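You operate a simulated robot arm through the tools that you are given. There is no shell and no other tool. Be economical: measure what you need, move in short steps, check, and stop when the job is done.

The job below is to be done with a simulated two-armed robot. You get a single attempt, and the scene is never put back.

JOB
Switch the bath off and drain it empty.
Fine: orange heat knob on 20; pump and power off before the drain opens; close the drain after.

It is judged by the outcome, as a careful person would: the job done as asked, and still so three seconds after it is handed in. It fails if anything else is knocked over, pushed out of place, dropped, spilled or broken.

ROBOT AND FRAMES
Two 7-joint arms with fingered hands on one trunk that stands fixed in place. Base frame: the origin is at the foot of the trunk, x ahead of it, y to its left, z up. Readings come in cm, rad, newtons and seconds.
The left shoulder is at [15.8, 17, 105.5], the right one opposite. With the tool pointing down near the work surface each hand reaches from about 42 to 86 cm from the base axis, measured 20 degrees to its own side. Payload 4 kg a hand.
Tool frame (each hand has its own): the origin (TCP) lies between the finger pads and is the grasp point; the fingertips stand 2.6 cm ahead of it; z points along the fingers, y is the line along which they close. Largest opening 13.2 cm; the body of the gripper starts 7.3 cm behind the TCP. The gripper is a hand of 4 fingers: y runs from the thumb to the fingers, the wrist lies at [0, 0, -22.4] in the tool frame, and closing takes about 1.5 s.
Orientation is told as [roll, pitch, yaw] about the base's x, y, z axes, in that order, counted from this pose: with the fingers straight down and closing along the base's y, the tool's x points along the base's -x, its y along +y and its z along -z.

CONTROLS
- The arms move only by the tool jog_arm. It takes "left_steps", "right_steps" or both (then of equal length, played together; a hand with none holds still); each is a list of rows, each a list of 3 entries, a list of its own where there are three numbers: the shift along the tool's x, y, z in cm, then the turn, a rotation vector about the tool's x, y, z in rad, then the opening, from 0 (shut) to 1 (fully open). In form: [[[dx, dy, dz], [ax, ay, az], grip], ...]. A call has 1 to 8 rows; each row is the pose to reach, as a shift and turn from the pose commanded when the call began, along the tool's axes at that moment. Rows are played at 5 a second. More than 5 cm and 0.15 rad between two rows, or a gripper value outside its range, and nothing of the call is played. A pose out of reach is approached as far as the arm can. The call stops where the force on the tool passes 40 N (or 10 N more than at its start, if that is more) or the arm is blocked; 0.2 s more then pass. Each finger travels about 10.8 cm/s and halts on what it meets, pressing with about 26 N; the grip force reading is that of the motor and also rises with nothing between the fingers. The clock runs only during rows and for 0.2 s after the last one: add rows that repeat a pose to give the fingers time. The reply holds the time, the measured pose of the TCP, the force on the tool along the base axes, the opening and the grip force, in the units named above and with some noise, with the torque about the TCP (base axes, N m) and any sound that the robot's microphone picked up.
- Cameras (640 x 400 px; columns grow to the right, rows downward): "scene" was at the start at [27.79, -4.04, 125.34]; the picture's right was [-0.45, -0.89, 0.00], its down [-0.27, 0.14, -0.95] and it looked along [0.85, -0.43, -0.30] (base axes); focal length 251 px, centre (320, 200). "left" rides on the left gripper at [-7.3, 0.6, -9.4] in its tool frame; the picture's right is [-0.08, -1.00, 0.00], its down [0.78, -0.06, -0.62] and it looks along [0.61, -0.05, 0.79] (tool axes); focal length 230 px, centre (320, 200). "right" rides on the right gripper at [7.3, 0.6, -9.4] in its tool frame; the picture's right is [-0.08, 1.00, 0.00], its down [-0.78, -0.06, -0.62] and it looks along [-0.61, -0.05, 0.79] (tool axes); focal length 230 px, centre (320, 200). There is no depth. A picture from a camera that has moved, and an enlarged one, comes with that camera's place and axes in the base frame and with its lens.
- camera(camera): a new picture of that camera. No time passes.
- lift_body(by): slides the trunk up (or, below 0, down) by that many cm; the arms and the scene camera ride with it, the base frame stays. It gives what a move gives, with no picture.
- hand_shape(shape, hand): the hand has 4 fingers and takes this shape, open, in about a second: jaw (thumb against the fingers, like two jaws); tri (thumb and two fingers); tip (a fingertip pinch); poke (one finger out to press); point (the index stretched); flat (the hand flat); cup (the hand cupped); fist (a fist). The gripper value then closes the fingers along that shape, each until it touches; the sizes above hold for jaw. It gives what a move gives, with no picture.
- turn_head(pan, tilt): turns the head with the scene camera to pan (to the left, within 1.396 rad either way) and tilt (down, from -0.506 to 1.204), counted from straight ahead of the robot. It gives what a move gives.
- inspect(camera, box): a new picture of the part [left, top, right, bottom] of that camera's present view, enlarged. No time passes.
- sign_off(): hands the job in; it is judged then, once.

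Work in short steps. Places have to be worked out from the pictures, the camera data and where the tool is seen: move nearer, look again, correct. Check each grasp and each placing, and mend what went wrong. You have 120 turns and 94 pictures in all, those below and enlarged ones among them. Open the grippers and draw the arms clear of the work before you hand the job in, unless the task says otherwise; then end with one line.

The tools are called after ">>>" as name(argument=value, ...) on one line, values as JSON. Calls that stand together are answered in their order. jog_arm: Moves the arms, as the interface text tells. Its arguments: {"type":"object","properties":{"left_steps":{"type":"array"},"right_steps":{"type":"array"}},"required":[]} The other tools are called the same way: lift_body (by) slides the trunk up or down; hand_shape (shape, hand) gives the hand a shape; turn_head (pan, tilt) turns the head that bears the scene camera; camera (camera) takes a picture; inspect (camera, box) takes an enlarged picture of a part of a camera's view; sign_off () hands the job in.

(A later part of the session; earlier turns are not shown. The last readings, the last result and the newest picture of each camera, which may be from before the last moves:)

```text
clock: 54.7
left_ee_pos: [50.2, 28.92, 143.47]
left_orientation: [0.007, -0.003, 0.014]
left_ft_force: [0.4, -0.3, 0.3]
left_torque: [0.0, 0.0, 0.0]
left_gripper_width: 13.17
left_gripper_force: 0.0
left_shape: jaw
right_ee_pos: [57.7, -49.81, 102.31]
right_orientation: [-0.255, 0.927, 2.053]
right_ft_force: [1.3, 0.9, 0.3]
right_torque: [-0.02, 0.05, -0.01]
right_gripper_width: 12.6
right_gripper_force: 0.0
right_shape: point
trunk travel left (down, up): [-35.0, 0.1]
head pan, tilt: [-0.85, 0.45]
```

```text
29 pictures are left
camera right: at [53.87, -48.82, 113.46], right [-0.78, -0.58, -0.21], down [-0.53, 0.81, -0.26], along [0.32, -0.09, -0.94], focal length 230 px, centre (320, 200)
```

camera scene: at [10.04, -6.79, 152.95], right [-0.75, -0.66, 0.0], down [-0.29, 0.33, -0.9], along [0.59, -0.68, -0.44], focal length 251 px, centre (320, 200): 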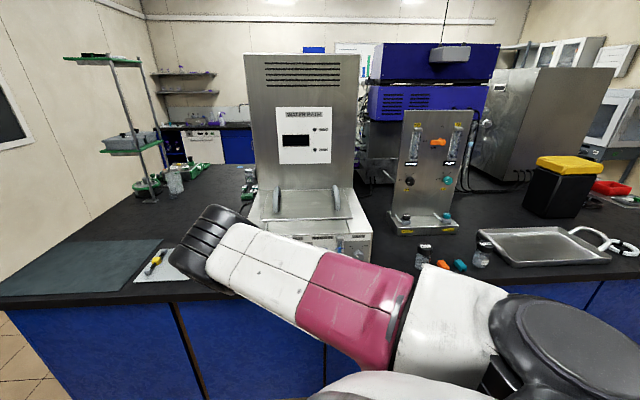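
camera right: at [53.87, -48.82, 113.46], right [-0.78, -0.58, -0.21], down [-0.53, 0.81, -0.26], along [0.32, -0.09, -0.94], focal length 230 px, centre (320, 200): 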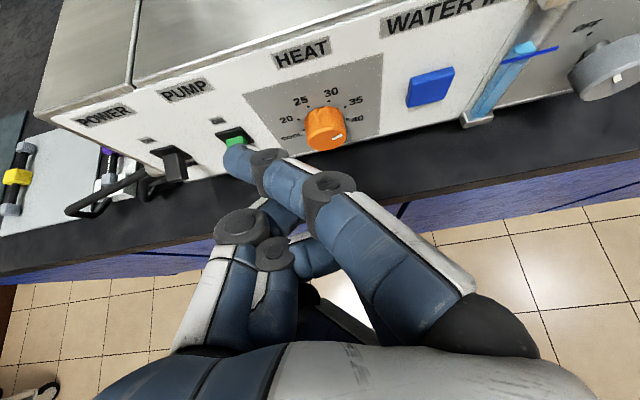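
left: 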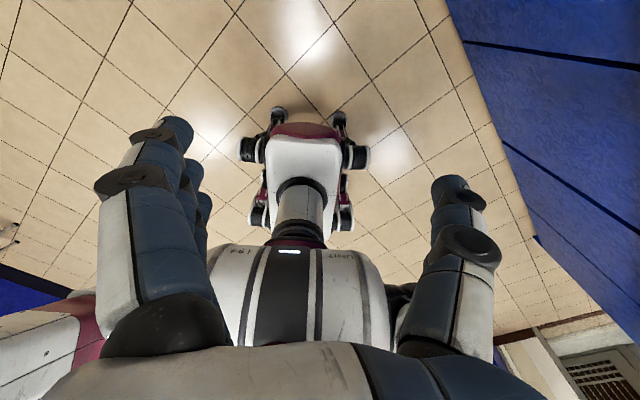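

Good posture again. I'll bring the index tip just above and slightly right of the knob's top (knob axis e≈7.0, z≈96.2), about 2 cm clear.

>>> jog_arm(right_steps=[[[0.3, 2.4, 0.5], [0, 0, 0], 1], [[0.5, 4.85, 2], [0, 0, 0], 1], [[0.8, 4.85, 4.5], [0, 0, 0], 1], [[1.2, 4.85, 7.1], [0, 0, 0], 1]])

>>> camera(camera="right")

```text
clock: 55.7
left_ee_pos: [50.15, 28.84, 143.46]
left_orientation: [0.009, -0.004, 0.015]
left_ft_force: [0.3, 0.0, 0.1]
left_torque: [0.0, -0.01, -0.02]
left_gripper_width: 13.19
left_gripper_force: 0.0
left_shape: jaw
right_ee_pos: [58.47, -57.74, 98.4]
right_orientation: [-0.256, 0.93, 2.053]
right_ft_force: [0.3, 0.4, -0.5]
right_torque: [0.02, 0.01, 0.0]
right_gripper_width: 12.61
right_gripper_force: 0.1
right_shape: point
trunk travel left (down, up): [-35.0, 0.1]
head pan, tilt: [-0.85, 0.45]
```

```text
28 pictures are left
camera right: at [54.72, -56.64, 109.55], right [-0.78, -0.58, -0.21], down [-0.53, 0.81, -0.26], along [0.32, -0.09, -0.94], focal length 230 px, centre (320, 200)
```

right: 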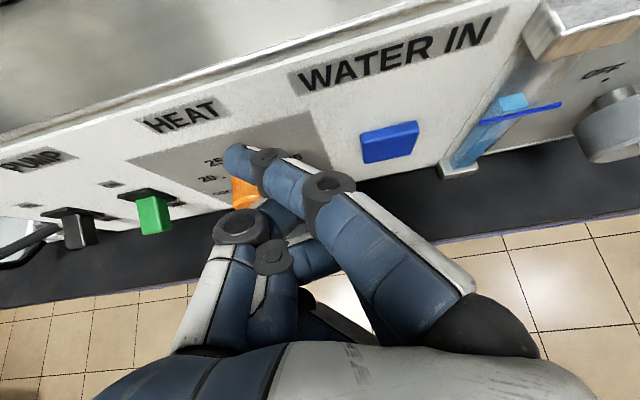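

Tracking exact, tip above the knob. Now a stroke: press down lightly right of top, arc over to the left, then lift off.

>>> jog_arm(right_steps=[[[-1.61, 0.1, 1.16], [0, 0, 0], 1], [[-2.32, 0.23, 1.69], [0, 0, 0], 1], [[-2.19, -0.4, 1.53], [0, 0, 0], 1], [[-2.18, -1.1, 1.46], [0, 0, 0], 1], [[-2.42, -1.77, 1.56], [0, 0, 0], 1], [[-2.75, -2.31, 1.75], [0, 0, 0], 1]])

>>> camera(camera="right")

```text
clock: 57.1
left_ee_pos: [50.15, 29.0, 143.4]
left_orientation: [0.008, -0.005, 0.014]
left_ft_force: [0.3, 0.1, 0.1]
left_torque: [0.01, 0.01, 0.0]
left_gripper_width: 13.18
left_gripper_force: 0.1
left_shape: jaw
right_ee_pos: [60.38, -55.77, 95.74]
right_orientation: [-0.253, 0.929, 2.054]
right_ft_force: [-4.9, 1.9, -0.3]
right_torque: [0.01, 0.02, -0.05]
right_gripper_width: 12.63
right_gripper_force: 0.1
right_shape: point
trunk travel left (down, up): [-35.0, 0.1]
head pan, tilt: [-0.85, 0.45]
```

```text
27 pictures are left
camera right: at [56.56, -54.64, 106.92], right [-0.78, -0.58, -0.21], down [-0.53, 0.81, -0.26], along [0.32, -0.09, -0.94], focal length 230 px, centre (320, 200)
```

right: 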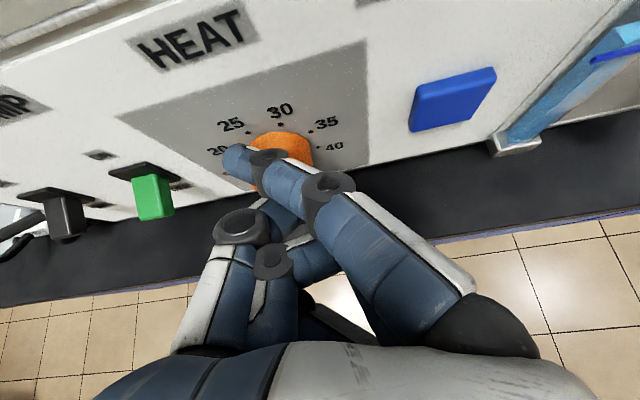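

Light contact only. I'll lift and back off a bit to see whether the pointer moved.

>>> jog_arm(right_steps=[[[1.6, -0.3, -1.2], [0, 0, 0], 1], [[3.2, -0.6, -2.4], [0, 0, 0], 1], [[3.2, -2.5, -4], [0, 0, 0], 1]])

>>> camera(camera="right")

```text
clock: 57.9
left_ee_pos: [50.24, 29.13, 143.36]
left_orientation: [0.01, -0.002, 0.014]
left_ft_force: [-0.9, -0.1, 0.4]
left_torque: [-0.04, 0.01, 0.0]
left_gripper_width: 13.19
left_gripper_force: 0.1
left_shape: jaw
right_ee_pos: [60.92, -53.42, 100.87]
right_orientation: [-0.253, 0.93, 2.053]
right_ft_force: [-1.4, -0.1, 1.2]
right_torque: [-0.04, 0.0, -0.02]
right_gripper_width: 12.61
right_gripper_force: 0.1
right_shape: point
trunk travel left (down, up): [-35.0, 0.1]
head pan, tilt: [-0.85, 0.45]
```

```text
26 pictures are left
camera right: at [57.09, -52.33, 111.99], right [-0.78, -0.59, -0.21], down [-0.53, 0.81, -0.26], along [0.32, -0.09, -0.94], focal length 230 px, centre (320, 200)
```

right: 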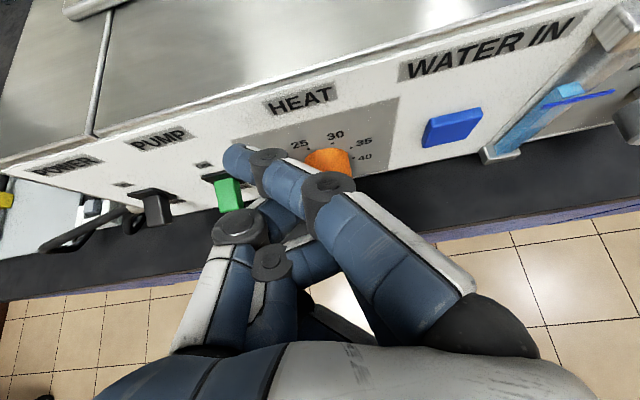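

The face is hidden from here. I'll calibrate the contact height by pressing straight down on the knob's top (e=7.0) to tip z≈98.0 and reading the force.

>>> jog_arm(right_steps=[[[-0.2, 1.8, 0.5], [0, 0, 0], 1], [[-0.6, 3.53, 1.5], [0, 0, 0], 1], [[-1.49, 3.53, 3.0], [0, 0, 0], 1], [[-2.12, 3.65, 3.46], [0, 0, 0], 1], [[-2.44, 3.71, 3.69], [0, 0, 0], 1], [[-2.75, 3.77, 3.93], [0, 0, 0], 1], [[-3.07, 3.82, 4.16], [0, 0, 0], 1]])

```text
clock: 59.5
left_ee_pos: [49.92, 29.13, 143.63]
left_orientation: [0.009, -0.006, 0.013]
left_ft_force: [0.1, 0.2, 0.4]
left_torque: [-0.02, 0.04, 0.03]
left_gripper_width: 13.19
left_gripper_force: 0.1
left_shape: jaw
right_ee_pos: [59.59, -56.67, 95.63]
right_orientation: [-0.257, 0.933, 2.049]
right_ft_force: [-9.8, 2.5, 13.9]
right_torque: [0.11, -0.42, 0.02]
right_gripper_width: 12.6
right_gripper_force: 0.0
right_shape: point
trunk travel left (down, up): [-35.0, 0.1]
head pan, tilt: [-0.85, 0.45]
```

Contact found: 14 N upward at tip z≈98.2. From here I'll drag left along the arc, pulled 0.2 cm off the panel.

>>> jog_arm(right_steps=[[[-0.21, -0.32, -0.12], [0, 0, 0], 1], [[-0.35, -0.65, -0.06], [0, 0, 0], 1], [[-0.53, -0.96, 0.04], [0, 0, 0], 1], [[-0.78, -1.27, 0.19], [0, 0, 0], 1], [[-1.11, -1.56, 0.4], [0, 0, 0], 1], [[-1.47, -1.75, 0.64], [0, 0, 0], 1]])

>>> jog_arm(right_steps=[[[0, -1.5, -0.5], [0, 0, 0], 1], [[1.5, -4, -2.5], [0, 0, 0], 1], [[3.5, -7.5, -3], [0, 0, 0], 1]])

>>> camera(camera="right")

```text
clock: 60.9
left_ee_pos: [50.1, 29.08, 143.45]
left_orientation: [0.007, -0.002, 0.014]
left_ft_force: [0.0, 0.2, -0.5]
left_torque: [0.0, -0.01, -0.03]
left_gripper_width: 13.18
left_gripper_force: 0.1
left_shape: jaw
right_ee_pos: [60.79, -55.26, 94.01]
right_orientation: [-0.253, 0.927, 2.053]
right_ft_force: [-1.5, 4.6, 2.7]
right_torque: [-0.06, -0.07, 0.11]
right_gripper_width: 12.61
right_gripper_force: 0.0
right_shape: point
trunk travel left (down, up): [-35.0, 0.1]
head pan, tilt: [-0.85, 0.45]
```

```text
clock: 61.7
left_ee_pos: [50.29, 28.85, 143.52]
left_orientation: [0.01, -0.002, 0.015]
left_ft_force: [-0.3, -0.2, 0.1]
left_torque: [-0.01, 0.03, 0.0]
left_gripper_width: 13.18
left_gripper_force: 0.1
left_shape: jaw
right_ee_pos: [65.94, -50.82, 99.85]
right_orientation: [-0.255, 0.928, 2.051]
right_ft_force: [-0.2, 0.5, -0.7]
right_torque: [0.04, 0.01, -0.01]
right_gripper_width: 12.6
right_gripper_force: 0.2
right_shape: point
trunk travel left (down, up): [-35.0, 0.1]
head pan, tilt: [-0.85, 0.45]
```

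```text
25 pictures are left
camera right: at [62.04, -49.76, 111.03], right [-0.78, -0.58, -0.21], down [-0.53, 0.81, -0.26], along [0.32, -0.09, -0.94], focal length 230 px, centre (320, 200)
```

right: 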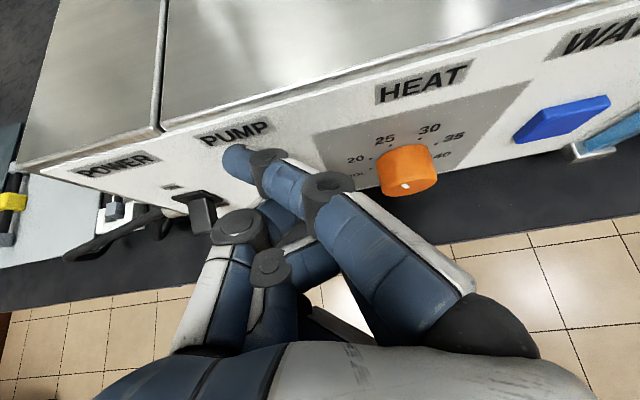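

>>> inspect(camera="right", box=[340, 115, 480, 203])

```text
4.55 times, centred on (410, 159) of right
camera zoom: at [62.04, -49.76, 111.03], right [-0.78, -0.58, -0.21], down [-0.53, 0.81, -0.26], along [0.32, -0.09, -0.94], focal length 1046 px, centre (-89, 386)
```

zoom: 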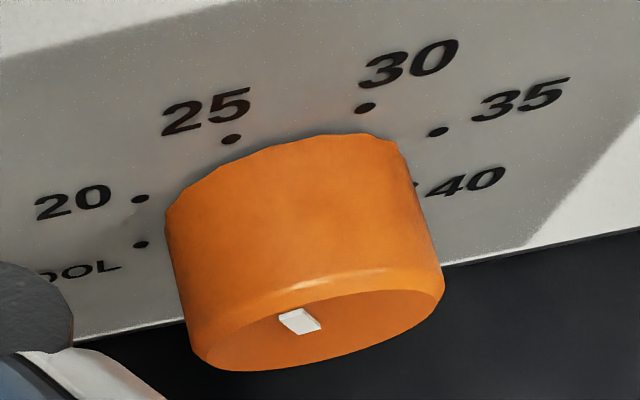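

The drag worked: the pointer is now left of 25. I'll check with the head camera for a more frontal view.

>>> inspect(camera="scene", box=[260, 220, 380, 290])

```text
5.33 times, centred on (320, 255) of scene
camera zoom: at [10.13, -6.85, 152.94], right [-0.75, -0.66, 0.0], down [-0.29, 0.33, -0.9], along [0.59, -0.68, -0.44], focal length 1341 px, centre (320, -93)
```

zoom: 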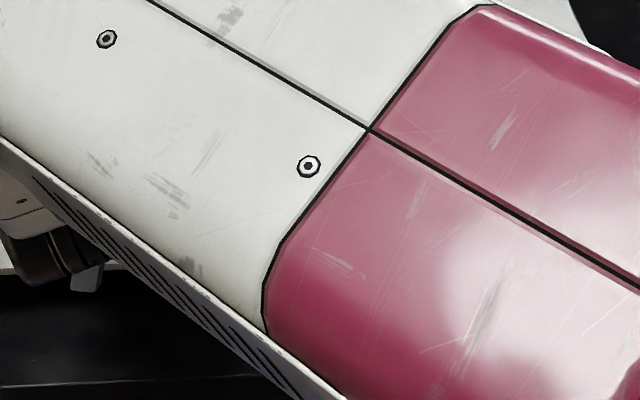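

The forearm blocks that view. I'll drop and back the right hand so its camera sees the knob more frontally.

>>> jog_arm(right_steps=[[[-2.6, 0.4, -2], [0, 0.09, 0], 1], [[-5.2, 0.8, -3.5], [0, 0.18, 0], 1], [[-7.9, 1.2, -4.3], [0, 0.27, 0], 1], [[-10.5, 1.6, -4.6], [0, 0.35, 0], 1]])

>>> inspect(camera="right", box=[320, 0, 480, 100])

```text
clock: 62.9
left_ee_pos: [50.11, 29.03, 143.39]
left_orientation: [0.008, -0.003, 0.014]
left_ft_force: [0.6, 0.4, 0.3]
left_torque: [0.0, -0.01, 0.0]
left_gripper_width: 13.16
left_gripper_force: 0.1
left_shape: jaw
right_ee_pos: [57.67, -48.36, 94.79]
right_orientation: [-0.55, 1.269, 1.643]
right_ft_force: [0.5, -0.2, 0.9]
right_torque: [-0.01, 0.0, 0.02]
right_gripper_width: 12.6
right_gripper_force: 0.1
right_shape: point
trunk travel left (down, up): [-35.0, 0.1]
head pan, tilt: [-0.85, 0.45]
stopped in row 4 (right hand): the arm was blocked; the commanded pose is now the measured one
```

```text
4.00 times, centred on (400, 50) of right
camera zoom: at [51.9, -43.57, 103.91], right [-0.81, -0.54, -0.23], down [-0.33, 0.74, -0.58], along [0.48, -0.4, -0.78], focal length 920 px, centre (0, 800)
```

zoom: 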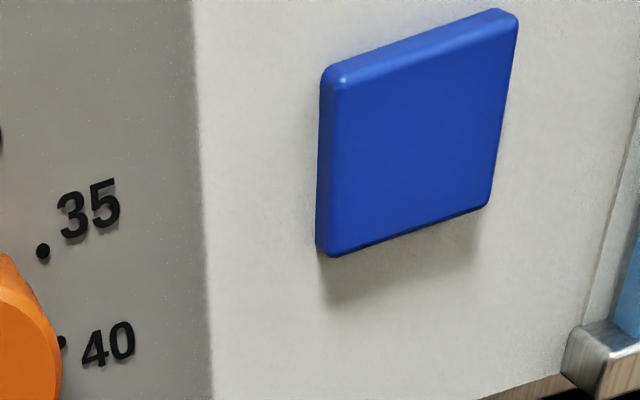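

>>> inspect(camera="right", box=[240, 30, 400, 130])

```text
4.00 times, centred on (320, 80) of right
camera zoom: at [51.9, -43.57, 103.91], right [-0.81, -0.54, -0.23], down [-0.33, 0.74, -0.58], along [0.48, -0.4, -0.78], focal length 920 px, centre (320, 680)
```

zoom: 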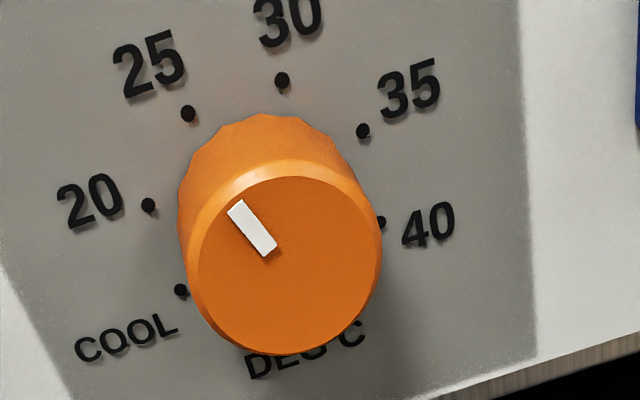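

A perfect frontal view: the pointer is almost exactly at 25, so about 55° more counter-clockwise is needed. I'll go back over the knob top in the calibrated attitude.

>>> jog_arm(right_steps=[[[2.8, -0.4, -0.8], [0.018, -0.092, -0.008], 1], [[4.7, -0.7, -1.3], [0.035, -0.183, -0.015], 1], [[5.8, 1, 3], [0.053, -0.275, -0.023], 1], [[5.5, 2.65, 6.7], [0.07, -0.366, -0.03], 1], [[5.5, 2.65, 6.7], [0.07, -0.366, -0.03], 1]])

```text
clock: 64.1
left_ee_pos: [50.23, 29.0, 143.49]
left_orientation: [0.008, -0.003, 0.015]
left_ft_force: [1.0, 0.0, -0.1]
left_torque: [-0.01, -0.04, 0.01]
left_gripper_width: 13.17
left_gripper_force: 0.1
left_shape: jaw
right_ee_pos: [59.61, -56.05, 98.0]
right_orientation: [-0.273, 0.938, 2.041]
right_ft_force: [-0.6, -0.6, -0.2]
right_torque: [0.0, 0.02, -0.02]
right_gripper_width: 12.63
right_gripper_force: 0.0
right_shape: point
trunk travel left (down, up): [-35.0, 0.1]
head pan, tilt: [-0.85, 0.45]
```

Aligned above the knob. Now press and drag left over the top by about 1.35 cm, then leave radially.

>>> jog_arm(right_steps=[[[-0.92, 0.63, 0.96], [0, 0, 0], 1], [[-1.55, 0.75, 1.43], [0, 0, 0], 1], [[-1.87, 0.81, 1.66], [0, 0, 0], 1], [[-1.96, 0.47, 1.7], [0, 0, 0], 1], [[-2.1, 0.15, 1.76], [0, 0, 0], 1], [[-2.27, -0.18, 1.86], [0, 0, 0], 1], [[-2.48, -0.44, 1.98], [0, 0, 0], 1], [[-1.73, -1.28, 1.36], [0, 0, 0], 1]])

>>> jog_arm(right_steps=[[[1.5, -1, -2], [0, 0, 0], 1], [[0.5, -2, -6], [0, 0.08, 0], 1], [[-2, -3, -9], [0, 0.18, 0], 1], [[-4.5, -3.5, -10.5], [0, 0.28, 0], 1]])

>>> camera(camera="right")

```text
clock: 65.9
left_ee_pos: [50.07, 29.16, 143.43]
left_orientation: [0.009, -0.005, 0.015]
left_ft_force: [-0.1, 0.1, 0.2]
left_torque: [-0.02, -0.01, -0.02]
left_gripper_width: 13.17
left_gripper_force: 0.0
left_shape: jaw
right_ee_pos: [61.0, -55.27, 95.67]
right_orientation: [-0.268, 0.939, 2.044]
right_ft_force: [-7.7, 4.6, -1.0]
right_torque: [0.02, 0.05, -0.09]
right_gripper_width: 12.59
right_gripper_force: 0.1
right_shape: point
trunk travel left (down, up): [-35.0, 0.1]
head pan, tilt: [-0.85, 0.45]
```

```text
clock: 67.1
left_ee_pos: [50.13, 29.01, 143.4]
left_orientation: [0.008, -0.005, 0.015]
left_ft_force: [0.4, -0.3, 0.5]
left_torque: [-0.01, -0.01, 0.04]
left_gripper_width: 13.19
left_gripper_force: 0.1
left_shape: jaw
right_ee_pos: [55.64, -47.47, 99.38]
right_orientation: [-0.498, 1.199, 1.734]
right_ft_force: [0.3, 0.7, -0.4]
right_torque: [0.04, 0.01, -0.01]
right_gripper_width: 12.59
right_gripper_force: 0.1
right_shape: point
trunk travel left (down, up): [-35.0, 0.1]
head pan, tilt: [-0.85, 0.45]
stopped in row 4 (right hand): the arm was blocked; the commanded pose is now the measured one
```

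```text
20 pictures are left
camera right: at [49.94, -43.56, 109.0], right [-0.8, -0.55, -0.25], down [-0.37, 0.77, -0.52], along [0.48, -0.33, -0.82], focal length 230 px, centre (320, 200)
```

right: 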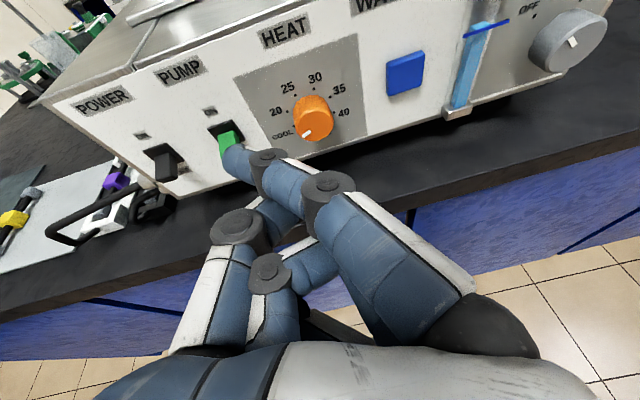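

The pointer overshot towards COOL. I'll zoom for the exact angle.

>>> inspect(camera="right", box=[240, 60, 380, 148])

```text
4.55 times, centred on (310, 104) of right
camera zoom: at [49.94, -43.56, 109.0], right [-0.8, -0.55, -0.25], down [-0.37, 0.77, -0.52], along [0.48, -0.33, -0.82], focal length 1046 px, centre (366, 636)
```

zoom: 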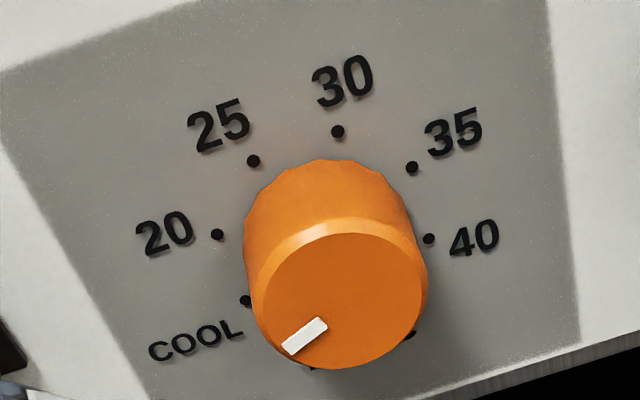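

Pointer is at COOL, so about 48° back clockwise is needed. That stroke gave about 90° including its exit, so I'll do a shorter reverse stroke across the top. First I'll return above the knob, slightly left of top.

>>> jog_arm(right_steps=[[[0.7, 0.5, 2.5], [0.012, -0.1, -0.016], 1], [[1.4, 1.0, 5.5], [0.024, -0.2, -0.031], 1], [[2.0, 1.57, 9.4], [0.036, -0.302, -0.047], 1], [[2.0, 1.57, 9.4], [0.036, -0.302, -0.047], 1]])

```text
clock: 68.1
left_ee_pos: [50.2, 29.17, 143.45]
left_orientation: [0.008, -0.004, 0.014]
left_ft_force: [-0.5, -0.4, 0.9]
left_torque: [-0.01, 0.0, 0.0]
left_gripper_width: 13.21
left_gripper_force: 0.0
left_shape: jaw
right_ee_pos: [60.3, -55.58, 97.85]
right_orientation: [-0.248, 0.934, 2.061]
right_ft_force: [-0.6, 0.4, 0.4]
right_torque: [-0.04, 0.04, 0.0]
right_gripper_width: 12.62
right_gripper_force: 0.0
right_shape: point
trunk travel left (down, up): [-35.0, 0.1]
head pan, tilt: [-0.85, 0.45]
```

Now the short reverse stroke (left to right, ±16° about the top) with radial entry and exit, then retreat to view.

>>> jog_arm(right_steps=[[[-0.96, 0.55, 0.86], [0, 0, 0], 1], [[-1.83, 1.02, 1.53], [0, 0, 0], 1], [[-1.72, 1.33, 1.48], [0, 0, 0], 1], [[-1.67, 1.62, 1.47], [0, 0, 0], 1], [[-1.63, 1.96, 1.48], [0, 0, 0], 1], [[-1.63, 2.26, 1.51], [0, 0, 0], 1], [[-0.66, 2.43, 0.83], [0, 0, 0], 1]])

>>> jog_arm(right_steps=[[[1.5, 0, -1.5], [0, 0, 0], 1], [[1.0, -2.5, -5], [0, 0.08, 0], 1], [[0, -4.5, -9], [0, 0.16, 0], 1], [[-1.5, -5.5, -11], [0, 0.22, 0], 1]])

>>> inspect(camera="right", box=[200, 20, 440, 170])

```text
clock: 69.7
left_ee_pos: [50.08, 29.05, 143.36]
left_orientation: [0.009, -0.002, 0.014]
left_ft_force: [-0.7, -0.3, 0.2]
left_torque: [-0.03, -0.03, 0.03]
left_gripper_width: 13.2
left_gripper_force: 0.0
left_shape: jaw
right_ee_pos: [58.75, -57.26, 96.42]
right_orientation: [-0.249, 0.93, 2.061]
right_ft_force: [0.3, 0.0, 0.6]
right_torque: [-0.02, -0.03, 0.02]
right_gripper_width: 12.63
right_gripper_force: 0.1
right_shape: point
trunk travel left (down, up): [-35.0, 0.1]
head pan, tilt: [-0.85, 0.45]
```

```text
clock: 70.7
left_ee_pos: [50.23, 29.1, 143.39]
left_orientation: [0.009, -0.003, 0.014]
left_ft_force: [-0.2, -0.4, 0.3]
left_torque: [-0.01, -0.03, -0.01]
left_gripper_width: 13.2
left_gripper_force: 0.1
left_shape: jaw
right_ee_pos: [56.2, -47.04, 102.28]
right_orientation: [-0.363, 1.145, 1.928]
right_ft_force: [-0.4, 0.7, 0.7]
right_torque: [-0.01, 0.0, -0.01]
right_gripper_width: 12.61
right_gripper_force: 0.1
right_shape: point
trunk travel left (down, up): [-35.0, 0.1]
head pan, tilt: [-0.85, 0.45]
```

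```text
2.67 times, centred on (320, 95) of right
camera zoom: at [50.89, -43.88, 112.51], right [-0.77, -0.6, -0.22], down [-0.46, 0.76, -0.47], along [0.44, -0.26, -0.86], focal length 614 px, centre (320, 480)
```

zoom: 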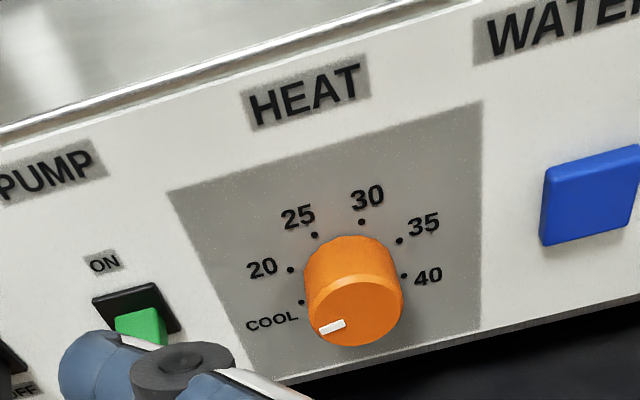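

Moved only about 15–20° (pointer between COOL and 20); the press was light. I'll return and repeat with a bit deeper press and about ±10° of arc.

>>> jog_arm(right_steps=[[[0.1, 1, 3.2], [0, -0.07, 0], 1], [[0.1, 2, 6.6], [0, -0.14, 0], 1], [[0.12, 3.5, 10.1], [0, -0.22, 0], 1], [[0.12, 3.5, 10.1], [0, -0.22, 0], 1]])

```text
clock: 71.7
left_ee_pos: [50.26, 29.19, 143.43]
left_orientation: [0.008, -0.003, 0.015]
left_ft_force: [-0.2, -0.1, 0.1]
left_torque: [-0.06, -0.02, 0.05]
left_gripper_width: 13.16
left_gripper_force: 0.2
left_shape: jaw
right_ee_pos: [59.57, -55.63, 98.39]
right_orientation: [-0.249, 0.931, 2.058]
right_ft_force: [-1.1, 0.6, 0.2]
right_torque: [-0.01, 0.0, 0.01]
right_gripper_width: 12.62
right_gripper_force: 0.0
right_shape: point
trunk travel left (down, up): [-35.0, 0.1]
head pan, tilt: [-0.85, 0.45]
```

Now the deeper, short clockwise stroke.

>>> jog_arm(right_steps=[[[-1.24, 0.33, 1.72], [0, 0, 0], 1], [[-1.73, 0.55, 2.09], [0, 0, 0], 1], [[-2.14, 0.71, 2.4], [0, 0, 0], 1], [[-2.07, 0.98, 2.37], [0, 0, 0], 1], [[-2.02, 1.25, 2.36], [0, 0, 0], 1], [[-2.0, 1.53, 2.38], [0, 0, 0], 1], [[-1.48, 1.54, 2.01], [0, 0, 0], 1], [[-0.2, 1.42, 1.08], [0, 0, 0], 1]])

>>> jog_arm(right_steps=[[[1.5, 0, -1.5], [0, 0, 0], 1], [[1.0, -2.5, -5], [0, 0.08, 0], 1], [[-0.5, -4.5, -9], [0, 0.16, 0], 1], [[-2.5, -5.5, -11], [0, 0.22, 0], 1]])

>>> inspect(camera="right", box=[240, 40, 400, 140])

```text
clock: 73.5
left_ee_pos: [50.17, 29.17, 143.38]
left_orientation: [0.007, -0.003, 0.015]
left_ft_force: [1.1, 0.0, 0.8]
left_torque: [-0.03, -0.01, 0.0]
left_gripper_width: 13.18
left_gripper_force: 0.0
left_shape: jaw
right_ee_pos: [59.35, -57.33, 97.32]
right_orientation: [-0.251, 0.931, 2.06]
right_ft_force: [0.0, 0.0, -0.1]
right_torque: [0.01, 0.02, -0.02]
right_gripper_width: 12.62
right_gripper_force: 0.0
right_shape: point
trunk travel left (down, up): [-35.0, 0.1]
head pan, tilt: [-0.85, 0.45]
```

```text
clock: 74.5
left_ee_pos: [50.25, 29.04, 143.29]
left_orientation: [0.01, -0.003, 0.014]
left_ft_force: [-0.8, 1.0, 0.0]
left_torque: [0.0, 0.0, 0.03]
left_gripper_width: 13.21
left_gripper_force: 0.1
left_shape: jaw
right_ee_pos: [56.61, -45.97, 102.44]
right_orientation: [-0.365, 1.142, 1.926]
right_ft_force: [-0.6, 0.3, 0.1]
right_torque: [-0.01, 0.0, -0.02]
right_gripper_width: 12.59
right_gripper_force: 0.0
right_shape: point
trunk travel left (down, up): [-35.0, 0.1]
head pan, tilt: [-0.85, 0.45]
```

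```text
4.00 times, centred on (320, 90) of right
camera zoom: at [51.4, -42.93, 112.56], right [-0.77, -0.6, -0.22], down [-0.46, 0.76, -0.47], along [0.44, -0.26, -0.86], focal length 920 px, centre (320, 640)
```

zoom: 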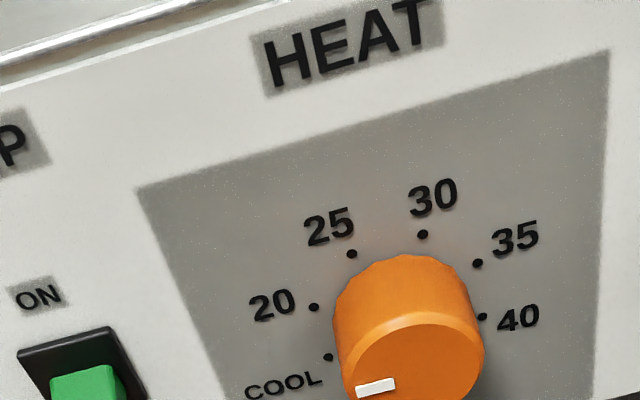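

Pointer is halfway between COOL and 20; that stroke gave about 12°. One more stroke with a wider arc (±15°) at the same depth.

>>> jog_arm(right_steps=[[[0.3, 1.2, 3.3], [0, -0.07, 0], 1], [[0.4, 2.5, 6.8], [0, -0.14, 0], 1], [[0.43, 4.34, 10.4], [0, -0.22, 0], 1], [[0.43, 4.34, 10.4], [0, -0.22, 0], 1]])

```text
clock: 75.5
left_ee_pos: [50.17, 29.2, 143.27]
left_orientation: [0.007, -0.004, 0.014]
left_ft_force: [0.1, 0.5, 1.1]
left_torque: [-0.04, 0.01, 0.01]
left_gripper_width: 13.2
left_gripper_force: 0.0
left_shape: jaw
right_ee_pos: [59.89, -55.82, 97.83]
right_orientation: [-0.25, 0.933, 2.06]
right_ft_force: [-0.2, 0.3, 0.0]
right_torque: [-0.03, 0.01, -0.02]
right_gripper_width: 12.61
right_gripper_force: 0.0
right_shape: point
trunk travel left (down, up): [-35.0, 0.1]
head pan, tilt: [-0.85, 0.45]
```

>>> jog_arm(right_steps=[[[-1.11, 0.12, 1.17], [0, 0, 0], 1], [[-1.56, 0.35, 1.52], [0, 0, 0], 1], [[-1.94, 0.58, 1.81], [0, 0, 0], 1], [[-1.84, 0.87, 1.77], [0, 0, 0], 1], [[-1.78, 1.16, 1.75], [0, 0, 0], 1], [[-1.74, 1.45, 1.75], [0, 0, 0], 1], [[-1.74, 1.76, 1.78], [0, 0, 0], 1], [[-0.74, 1.88, 1.07], [0, 0, 0], 1]])

>>> jog_arm(right_steps=[[[1.5, 0, -1.5], [0, 0, 0], 1], [[1.0, -2.5, -5], [0, 0.08, 0], 1], [[-0.5, -4.5, -9], [0, 0.16, 0], 1], [[-3, -5.5, -11], [0, 0.24, 0], 1]])

>>> inspect(camera="right", box=[250, 50, 410, 150])

```text
clock: 77.3
left_ee_pos: [50.19, 28.87, 143.46]
left_orientation: [0.009, -0.003, 0.016]
left_ft_force: [-0.7, 0.2, 0.7]
left_torque: [0.02, 0.02, -0.01]
left_gripper_width: 13.19
left_gripper_force: 0.1
left_shape: jaw
right_ee_pos: [58.66, -57.5, 96.36]
right_orientation: [-0.251, 0.929, 2.059]
right_ft_force: [-0.3, 0.1, 0.7]
right_torque: [-0.03, 0.02, 0.0]
right_gripper_width: 12.63
right_gripper_force: 0.0
right_shape: point
trunk travel left (down, up): [-35.0, 0.1]
head pan, tilt: [-0.85, 0.45]
```

```text
clock: 78.3
left_ee_pos: [50.35, 28.98, 143.35]
left_orientation: [0.009, -0.003, 0.014]
left_ft_force: [-0.3, 0.4, -0.2]
left_torque: [-0.05, 0.05, -0.04]
left_gripper_width: 13.18
left_gripper_force: 0.1
left_shape: jaw
right_ee_pos: [55.72, -45.76, 101.43]
right_orientation: [-0.383, 1.162, 1.91]
right_ft_force: [0.6, 0.1, 0.9]
right_torque: [-0.02, -0.01, -0.01]
right_gripper_width: 12.6
right_gripper_force: 0.2
right_shape: point
trunk travel left (down, up): [-35.0, 0.1]
head pan, tilt: [-0.85, 0.45]
```

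```text
4.00 times, centred on (330, 100) of right
camera zoom: at [50.4, -42.51, 111.43], right [-0.77, -0.6, -0.22], down [-0.45, 0.75, -0.48], along [0.45, -0.28, -0.85], focal length 920 px, centre (280, 600)
```

zoom: 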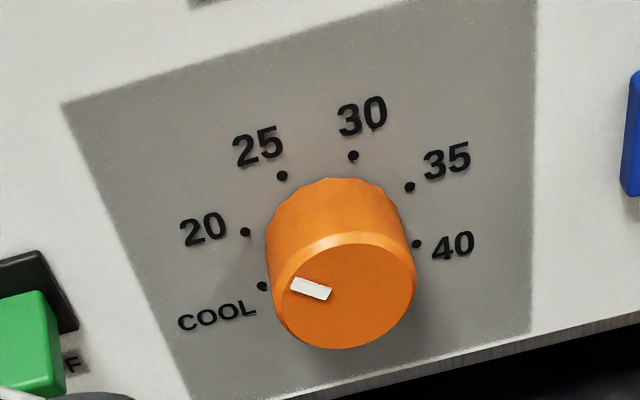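

Using opposite dots (20↔40), the pointer reads about 21.5, so it needs about 14° counter-clockwise. I'll return for one short leftward stroke.

>>> jog_arm(right_steps=[[[0.7, 1.3, 2.5], [0, -0.06, 0], 1], [[1.2, 2.7, 5.2], [0, -0.12, 0], 1], [[1.4, 4.0, 8.0], [0, -0.18, 0], 1], [[1.4, 5.2, 10.8], [0, -0.24, 0], 1], [[1.4, 5.2, 10.8], [0, -0.24, 0], 1]])

```text
clock: 79.5
left_ee_pos: [50.14, 29.11, 143.39]
left_orientation: [0.009, -0.003, 0.014]
left_ft_force: [0.1, 0.5, -0.9]
left_torque: [-0.01, -0.01, 0.03]
left_gripper_width: 13.2
left_gripper_force: 0.0
left_shape: jaw
right_ee_pos: [58.75, -57.15, 97.72]
right_orientation: [-0.249, 0.933, 2.061]
right_ft_force: [-0.6, 0.0, -0.5]
right_torque: [-0.01, 0.01, -0.01]
right_gripper_width: 12.62
right_gripper_force: 0.0
right_shape: point
trunk travel left (down, up): [-35.0, 0.1]
head pan, tilt: [-0.85, 0.45]
```

>>> jog_arm(right_steps=[[[-1.09, -0.01, 0.9], [0, 0, 0], 1], [[-1.58, -0.05, 1.25], [0, 0, 0], 1], [[-2.03, -0.07, 1.58], [0, 0, 0], 1], [[-2.06, -0.39, 1.56], [0, 0, 0], 1], [[-2.11, -0.7, 1.57], [0, 0, 0], 1], [[-2.19, -1.01, 1.6], [0, 0, 0], 1], [[-1.77, -1.2, 1.28], [0, 0, 0], 1], [[-0.92, -1.48, 0.64], [0, 0, 0], 1]])

>>> jog_arm(right_steps=[[[1.5, 0, -1.5], [0, 0, 0], 1], [[1.0, -1.5, -5], [0, 0.08, 0], 1], [[-0.5, -2.5, -9], [0, 0.16, 0], 1], [[-3, -3.5, -11], [0, 0.24, 0], 1]])

>>> inspect(camera="right", box=[250, 50, 410, 150])

```text
clock: 81.3
left_ee_pos: [50.0, 28.93, 143.49]
left_orientation: [0.008, -0.003, 0.014]
left_ft_force: [0.7, -0.4, 0.8]
left_torque: [0.0, 0.02, -0.01]
left_gripper_width: 13.19
left_gripper_force: 0.2
left_shape: jaw
right_ee_pos: [59.7, -55.96, 96.86]
right_orientation: [-0.247, 0.93, 2.061]
right_ft_force: [-0.2, 0.1, 0.1]
right_torque: [0.0, -0.04, 0.02]
right_gripper_width: 12.61
right_gripper_force: 0.0
right_shape: point
trunk travel left (down, up): [-35.0, 0.1]
head pan, tilt: [-0.85, 0.45]
```

```text
clock: 82.3
left_ee_pos: [50.24, 29.07, 143.44]
left_orientation: [0.009, -0.003, 0.014]
left_ft_force: [-0.6, 0.8, 0.3]
left_torque: [-0.03, 0.01, 0.03]
left_gripper_width: 13.19
left_gripper_force: 0.0
left_shape: jaw
right_ee_pos: [55.18, -46.05, 101.57]
right_orientation: [-0.381, 1.162, 1.909]
right_ft_force: [-0.2, 0.3, -0.3]
right_torque: [-0.01, 0.0, -0.02]
right_gripper_width: 12.61
right_gripper_force: 0.1
right_shape: point
trunk travel left (down, up): [-35.0, 0.1]
head pan, tilt: [-0.85, 0.45]
```

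```text
4.00 times, centred on (330, 100) of right
camera zoom: at [49.73, -42.67, 111.67], right [-0.77, -0.6, -0.22], down [-0.45, 0.75, -0.48], along [0.45, -0.28, -0.85], focal length 920 px, centre (280, 600)
```

zoom: 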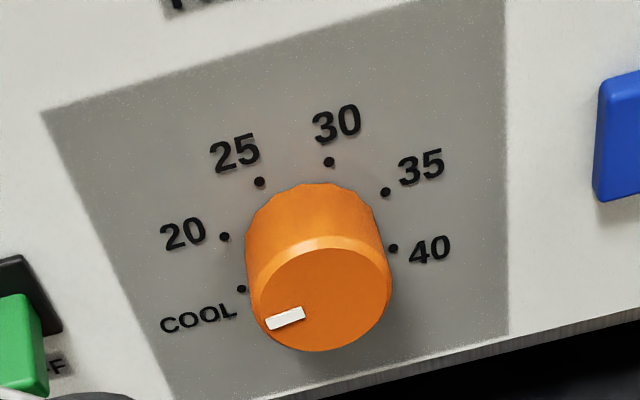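

Leftward strokes bite more: it's now about 24° past 20. From the rightward calibration (±10°→10°, ±15°→30°) I'll use ±13.5° to the right.

>>> jog_arm(right_steps=[[[0.4, 0.8, 2.6], [0, -0.06, 0], 1], [[0.8, 1.6, 5.4], [0, -0.12, 0], 1], [[0.9, 2.4, 8.2], [0, -0.18, 0], 1], [[0.87, 3.17, 11.0], [0, -0.24, 0], 1], [[0.87, 3.17, 11.0], [0, -0.24, 0], 1]])

```text
clock: 83.5
left_ee_pos: [50.23, 29.07, 143.34]
left_orientation: [0.009, -0.003, 0.014]
left_ft_force: [0.8, -0.3, 0.2]
left_torque: [-0.02, 0.0, -0.02]
left_gripper_width: 13.21
left_gripper_force: 0.0
left_shape: jaw
right_ee_pos: [59.83, -55.73, 97.66]
right_orientation: [-0.251, 0.931, 2.061]
right_ft_force: [0.0, 0.6, 0.2]
right_torque: [-0.01, -0.01, -0.01]
right_gripper_width: 12.59
right_gripper_force: 0.1
right_shape: point
trunk travel left (down, up): [-35.0, 0.1]
head pan, tilt: [-0.85, 0.45]
```

>>> jog_arm(right_steps=[[[-0.88, 0.18, 1.13], [0, 0, 0], 1], [[-1.33, 0.4, 1.48], [0, 0, 0], 1], [[-1.71, 0.62, 1.77], [0, 0, 0], 1], [[-1.64, 0.88, 1.75], [0, 0, 0], 1], [[-1.57, 1.14, 1.73], [0, 0, 0], 1], [[-1.55, 1.4, 1.73], [0, 0, 0], 1], [[-1.53, 1.68, 1.75], [0, 0, 0], 1], [[-0.57, 1.78, 1.06], [0, 0, 0], 1]])

>>> jog_arm(right_steps=[[[1.5, 0, -1.5], [0, 0, 0], 1], [[1.0, -2.5, -5], [0, 0.08, 0], 1], [[-0.5, -4.5, -9], [0, 0.16, 0], 1], [[-3, -5.5, -11], [0, 0.24, 0], 1]])

>>> inspect(camera="right", box=[250, 50, 410, 150])

```text
clock: 85.3
left_ee_pos: [50.15, 29.15, 143.4]
left_orientation: [0.01, -0.004, 0.013]
left_ft_force: [0.1, 0.5, 0.8]
left_torque: [0.0, -0.01, 0.0]
left_gripper_width: 13.17
left_gripper_force: 0.0
left_shape: jaw
right_ee_pos: [58.97, -57.26, 96.41]
right_orientation: [-0.25, 0.931, 2.059]
right_ft_force: [0.2, 0.8, -0.8]
right_torque: [0.01, 0.0, -0.03]
right_gripper_width: 12.58
right_gripper_force: 0.0
right_shape: point
trunk travel left (down, up): [-35.0, 0.1]
head pan, tilt: [-0.85, 0.45]
```

```text
clock: 86.3
left_ee_pos: [50.35, 28.99, 143.39]
left_orientation: [0.009, -0.004, 0.014]
left_ft_force: [0.6, 0.1, 0.6]
left_torque: [0.01, 0.01, -0.01]
left_gripper_width: 13.18
left_gripper_force: 0.0
left_shape: jaw
right_ee_pos: [55.82, -45.77, 101.27]
right_orientation: [-0.379, 1.163, 1.914]
right_ft_force: [-0.2, 0.0, -0.5]
right_torque: [-0.02, -0.03, 0.01]
right_gripper_width: 12.6
right_gripper_force: 0.3
right_shape: point
trunk travel left (down, up): [-35.0, 0.1]
head pan, tilt: [-0.85, 0.45]
```

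```text
4.00 times, centred on (330, 100) of right
camera zoom: at [50.49, -42.53, 111.23], right [-0.77, -0.6, -0.22], down [-0.45, 0.75, -0.48], along [0.45, -0.27, -0.85], focal length 920 px, centre (280, 600)
```

zoom: 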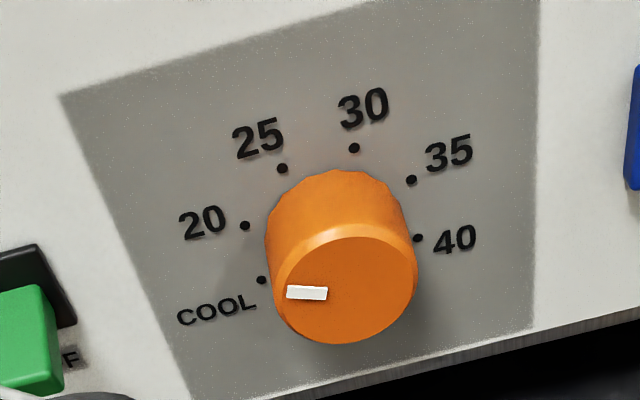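

The pointer is on 20 (within about 2°). Now the drain: power and pump are both off. I'll move along the panel to the drain knob, keeping clear of WATER IN.

>>> jog_arm(right_steps=[[[1, 3.4, -0.5], [0, -0.03, 0], 1], [[2, 6.8, -0.5], [0, -0.06, 0], 1], [[3, 10.2, 0], [0, -0.1, 0], 1], [[4, 13.6, 0.5], [0, -0.14, 0], 1], [[5, 17, 1.5], [0, -0.17, 0], 1], [[5.7, 20.4, 3.2], [0, -0.2, 0], 1], [[6.4, 23.7, 5.3], [0, -0.24, 0], 1]])

>>> camera(camera="right")

```text
clock: 87.9
left_ee_pos: [50.37, 29.04, 143.41]
left_orientation: [0.009, -0.003, 0.013]
left_ft_force: [0.7, -0.8, 0.4]
left_torque: [0.0, 0.02, 0.02]
left_gripper_width: 13.17
left_gripper_force: 0.0
left_shape: jaw
right_ee_pos: [41.67, -56.8, 100.25]
right_orientation: [-0.192, 1.055, 2.043]
right_ft_force: [-1.2, -0.5, 0.1]
right_torque: [-0.03, 0.01, 0.03]
right_gripper_width: 12.59
right_gripper_force: 0.0
right_shape: point
right hand out of reach, approached as far as the arm can: row 4, 5, 6, 7
trunk travel left (down, up): [-35.0, 0.1]
head pan, tilt: [-0.85, 0.45]
```

```text
13 pictures are left
camera right: at [37.74, -53.99, 110.98], right [-0.81, -0.56, -0.16], down [-0.47, 0.8, -0.38], along [0.34, -0.23, -0.91], focal length 230 px, centre (320, 200)
```

right: 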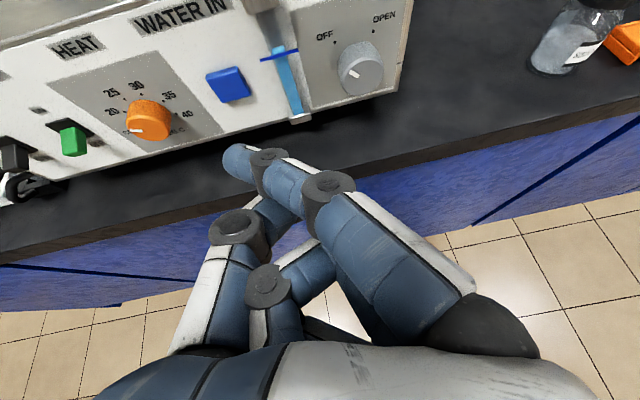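

The drain's end of the panel is awkward for a forward-pointing hand. A steeper, downward-pointing hand is reachable anywhere here and the index can still press on top of the knob, so I'll raise and pitch the hand down.

>>> jog_arm(right_steps=[[[1, -0.2, -1.2], [0, -0.12, 0], 1], [[2, -0.4, -2.4], [0, -0.24, 0], 1], [[3, -0.5, -3.7], [0, -0.36, 0], 1], [[3.8, -0.7, -4.9], [0, -0.48, 0], 1], [[3.8, -0.7, -4.9], [0, -0.55, 0], 1]])

>>> camera(camera="right")

```text
clock: 89.1
left_ee_pos: [49.96, 28.75, 143.56]
left_orientation: [0.01, -0.005, 0.014]
left_ft_force: [0.3, -0.6, 0.5]
left_torque: [0.03, -0.02, 0.01]
left_gripper_width: 13.19
left_gripper_force: 0.0
left_shape: jaw
right_ee_pos: [39.86, -54.87, 106.23]
right_orientation: [-0.113, 0.511, 2.156]
right_ft_force: [-0.6, 0.5, 0.1]
right_torque: [0.06, 0.01, 0.0]
right_gripper_width: 12.61
right_gripper_force: 0.0
right_shape: point
right hand out of reach, approached as far as the arm can: row 1, 2
trunk travel left (down, up): [-35.0, 0.1]
head pan, tilt: [-0.85, 0.45]
```

```text
12 pictures are left
camera right: at [39.59, -57.23, 117.76], right [-0.83, -0.54, -0.13], down [-0.55, 0.82, 0.16], along [0.03, 0.21, -0.98], focal length 230 px, centre (320, 200)
```

right: 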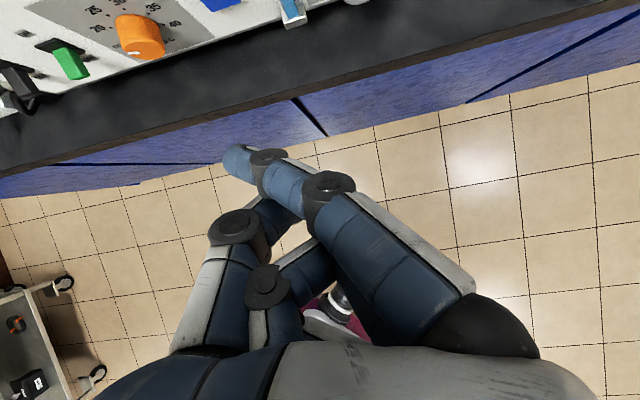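

Reachable and tracking now. I'll move the index tip to about 3 cm above the drain knob's top (tip target (47.5, −70.8, 102)).

>>> jog_arm(right_steps=[[[2.1, 1.5, 2.3], [0, 0, 0], 1], [[4.1, 3, 4.7], [0, 0, 0], 1], [[6.2, 4.5, 7], [0, 0, 0], 1], [[8.2, 6, 9.4], [0, 0, 0], 1], [[10.3, 7.5, 11.7], [0, 0, 0], 1]])

>>> camera(camera="right")

```text
clock: 90.3
left_ee_pos: [50.21, 28.96, 143.38]
left_orientation: [0.011, -0.003, 0.015]
left_ft_force: [-0.7, -0.8, 0.1]
left_torque: [0.03, 0.03, -0.04]
left_gripper_width: 13.2
left_gripper_force: 0.0
left_shape: jaw
right_ee_pos: [43.25, -70.75, 100.24]
right_orientation: [-0.109, 0.51, 2.157]
right_ft_force: [0.1, 0.2, -0.3]
right_torque: [-0.03, 0.02, 0.03]
right_gripper_width: 12.65
right_gripper_force: 0.0
right_shape: point
trunk travel left (down, up): [-35.0, 0.1]
head pan, tilt: [-0.85, 0.45]
```

```text
11 pictures are left
camera right: at [43.06, -73.16, 111.8], right [-0.83, -0.54, -0.13], down [-0.55, 0.82, 0.16], along [0.02, 0.2, -0.98], focal length 230 px, centre (320, 200)
```

right: 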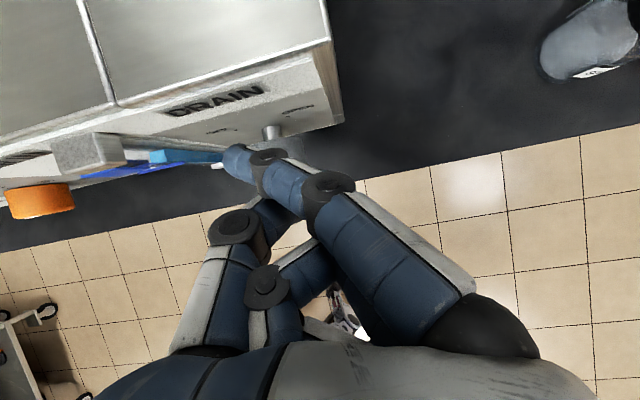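

Tip is directly above the drain knob. I'll press down to find the contact height.

>>> jog_arm(right_steps=[[[-0.78, 0.16, 1.4], [0, 0, 0], 1], [[-1.07, 0.22, 1.92], [0, 0, 0], 1], [[-1.26, 0.26, 2.27], [0, 0, 0], 1], [[-1.46, 0.3, 2.62], [0, 0, 0], 1]])

```text
clock: 91.3
left_ee_pos: [50.22, 28.94, 143.48]
left_orientation: [0.009, -0.004, 0.014]
left_ft_force: [0.2, 0.2, -0.7]
left_torque: [-0.02, 0.0, -0.01]
left_gripper_width: 13.2
left_gripper_force: 0.1
left_shape: jaw
right_ee_pos: [43.22, -70.66, 97.14]
right_orientation: [-0.11, 0.512, 2.155]
right_ft_force: [0.2, -0.5, -0.5]
right_torque: [0.01, -0.03, -0.03]
right_gripper_width: 12.61
right_gripper_force: 0.1
right_shape: point
trunk travel left (down, up): [-35.0, 0.1]
head pan, tilt: [-0.85, 0.45]
```

>>> jog_arm(right_steps=[[[-0.19, 0.04, 0.35], [0, 0, 0], 1], [[-0.39, 0.08, 0.7], [0, 0, 0], 1]])

```text
clock: 91.9
left_ee_pos: [50.25, 28.97, 143.47]
left_orientation: [0.009, -0.005, 0.014]
left_ft_force: [0.9, 0.5, -0.5]
left_torque: [0.01, -0.01, 0.01]
left_gripper_width: 13.18
left_gripper_force: 0.0
left_shape: jaw
right_ee_pos: [43.25, -70.62, 96.56]
right_orientation: [-0.111, 0.516, 2.156]
right_ft_force: [0.7, -2.0, 8.6]
right_torque: [0.05, -0.29, -0.08]
right_gripper_width: 12.59
right_gripper_force: 0.1
right_shape: point
trunk travel left (down, up): [-35.0, 0.1]
head pan, tilt: [-0.85, 0.45]
```

Contact at tip z≈98.1 (8.6 N). Now I'll drag to the right along the arc to turn the drain clockwise toward OPEN.

>>> jog_arm(right_steps=[[[-0.03, 0.26, 0.12], [0, 0, 0], 1], [[-0.01, 0.51, 0.15], [0, 0, 0], 1], [[0, 1.0, 0.25], [0, 0, 0], 1], [[-0.03, 1.47, 0.42], [0, 0, 0], 1], [[-0.1, 1.9, 0.66], [0, 0, 0], 1], [[-0.19, 2.21, 0.88], [0, 0, 0], 1], [[0.37, 2.99, 0.09], [0, 0, 0], 1], [[1.23, 3.01, -1.4], [0, 0, 0], 1]])

>>> jog_arm(right_steps=[[[1.5, 0, -2.5], [0, 0, 0], 1], [[-1.5, -1, -5], [0, 0.1, 0], 1], [[-4.5, -2, -7], [0, 0.2, 0], 1], [[-7, -3, -8], [0, 0.32, 0], 1]])

>>> camera(camera="right")

```text
clock: 93.7
left_ee_pos: [50.15, 29.12, 143.36]
left_orientation: [0.01, -0.002, 0.014]
left_ft_force: [0.4, 0.1, 0.2]
left_torque: [-0.07, 0.01, 0.0]
left_gripper_width: 13.21
left_gripper_force: 0.0
left_shape: jaw
right_ee_pos: [40.64, -72.68, 97.82]
right_orientation: [-0.107, 0.511, 2.157]
right_ft_force: [-0.6, -0.3, -0.1]
right_torque: [0.0, -0.02, 0.02]
right_gripper_width: 12.62
right_gripper_force: 0.0
right_shape: point
trunk travel left (down, up): [-35.0, 0.1]
head pan, tilt: [-0.85, 0.45]
```

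```text
clock: 94.7
left_ee_pos: [50.23, 28.96, 143.48]
left_orientation: [0.007, -0.003, 0.013]
left_ft_force: [-0.1, -0.3, -0.1]
left_torque: [0.02, 0.03, -0.02]
left_gripper_width: 13.19
left_gripper_force: 0.0
left_shape: jaw
right_ee_pos: [39.0, -63.04, 102.41]
right_orientation: [-0.128, 0.819, 2.109]
right_ft_force: [-0.2, -0.3, 0.2]
right_torque: [-0.01, 0.0, -0.01]
right_gripper_width: 12.63
right_gripper_force: 0.1
right_shape: point
right hand out of reach, approached as far as the arm can: row 4
trunk travel left (down, up): [-35.0, 0.1]
head pan, tilt: [-0.85, 0.45]
```

```text
10 pictures are left
camera right: at [36.54, -62.53, 114.03], right [-0.83, -0.54, -0.14], down [-0.52, 0.84, -0.15], along [0.2, -0.05, -0.98], focal length 230 px, centre (320, 200)
```

right: 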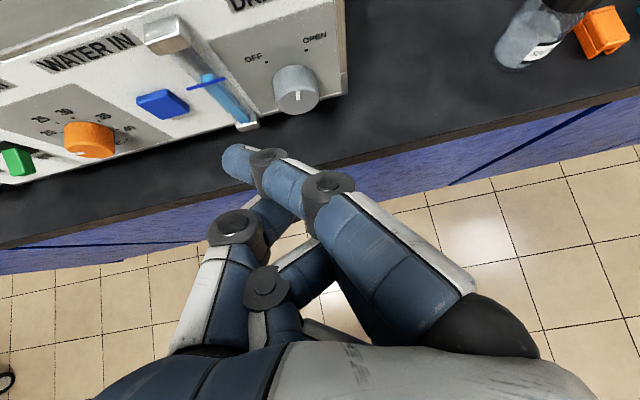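

The drain pointer has turned about halfway toward OPEN. I'll return and repeat the stroke.

>>> jog_arm(right_steps=[[[1.8, 0.3, 2.0], [0, -0.1, 0], 1], [[3.0, 0.8, 5.0], [0, -0.2, 0], 1], [[3.8, 1.33, 8.3], [0, -0.31, 0], 1], [[3.8, 1.33, 8.3], [0, -0.31, 0], 1]])

```text
clock: 95.7
left_ee_pos: [50.07, 28.91, 143.42]
left_orientation: [0.01, -0.006, 0.013]
left_ft_force: [-0.7, 0.1, 0.7]
left_torque: [0.03, 0.02, -0.02]
left_gripper_width: 13.21
left_gripper_force: 0.1
left_shape: jaw
right_ee_pos: [43.35, -70.62, 99.69]
right_orientation: [-0.111, 0.522, 2.155]
right_ft_force: [-0.3, 0.7, -0.7]
right_torque: [-0.03, 0.0, 0.04]
right_gripper_width: 12.62
right_gripper_force: 0.1
right_shape: point
trunk travel left (down, up): [-35.0, 0.1]
head pan, tilt: [-0.85, 0.45]
```

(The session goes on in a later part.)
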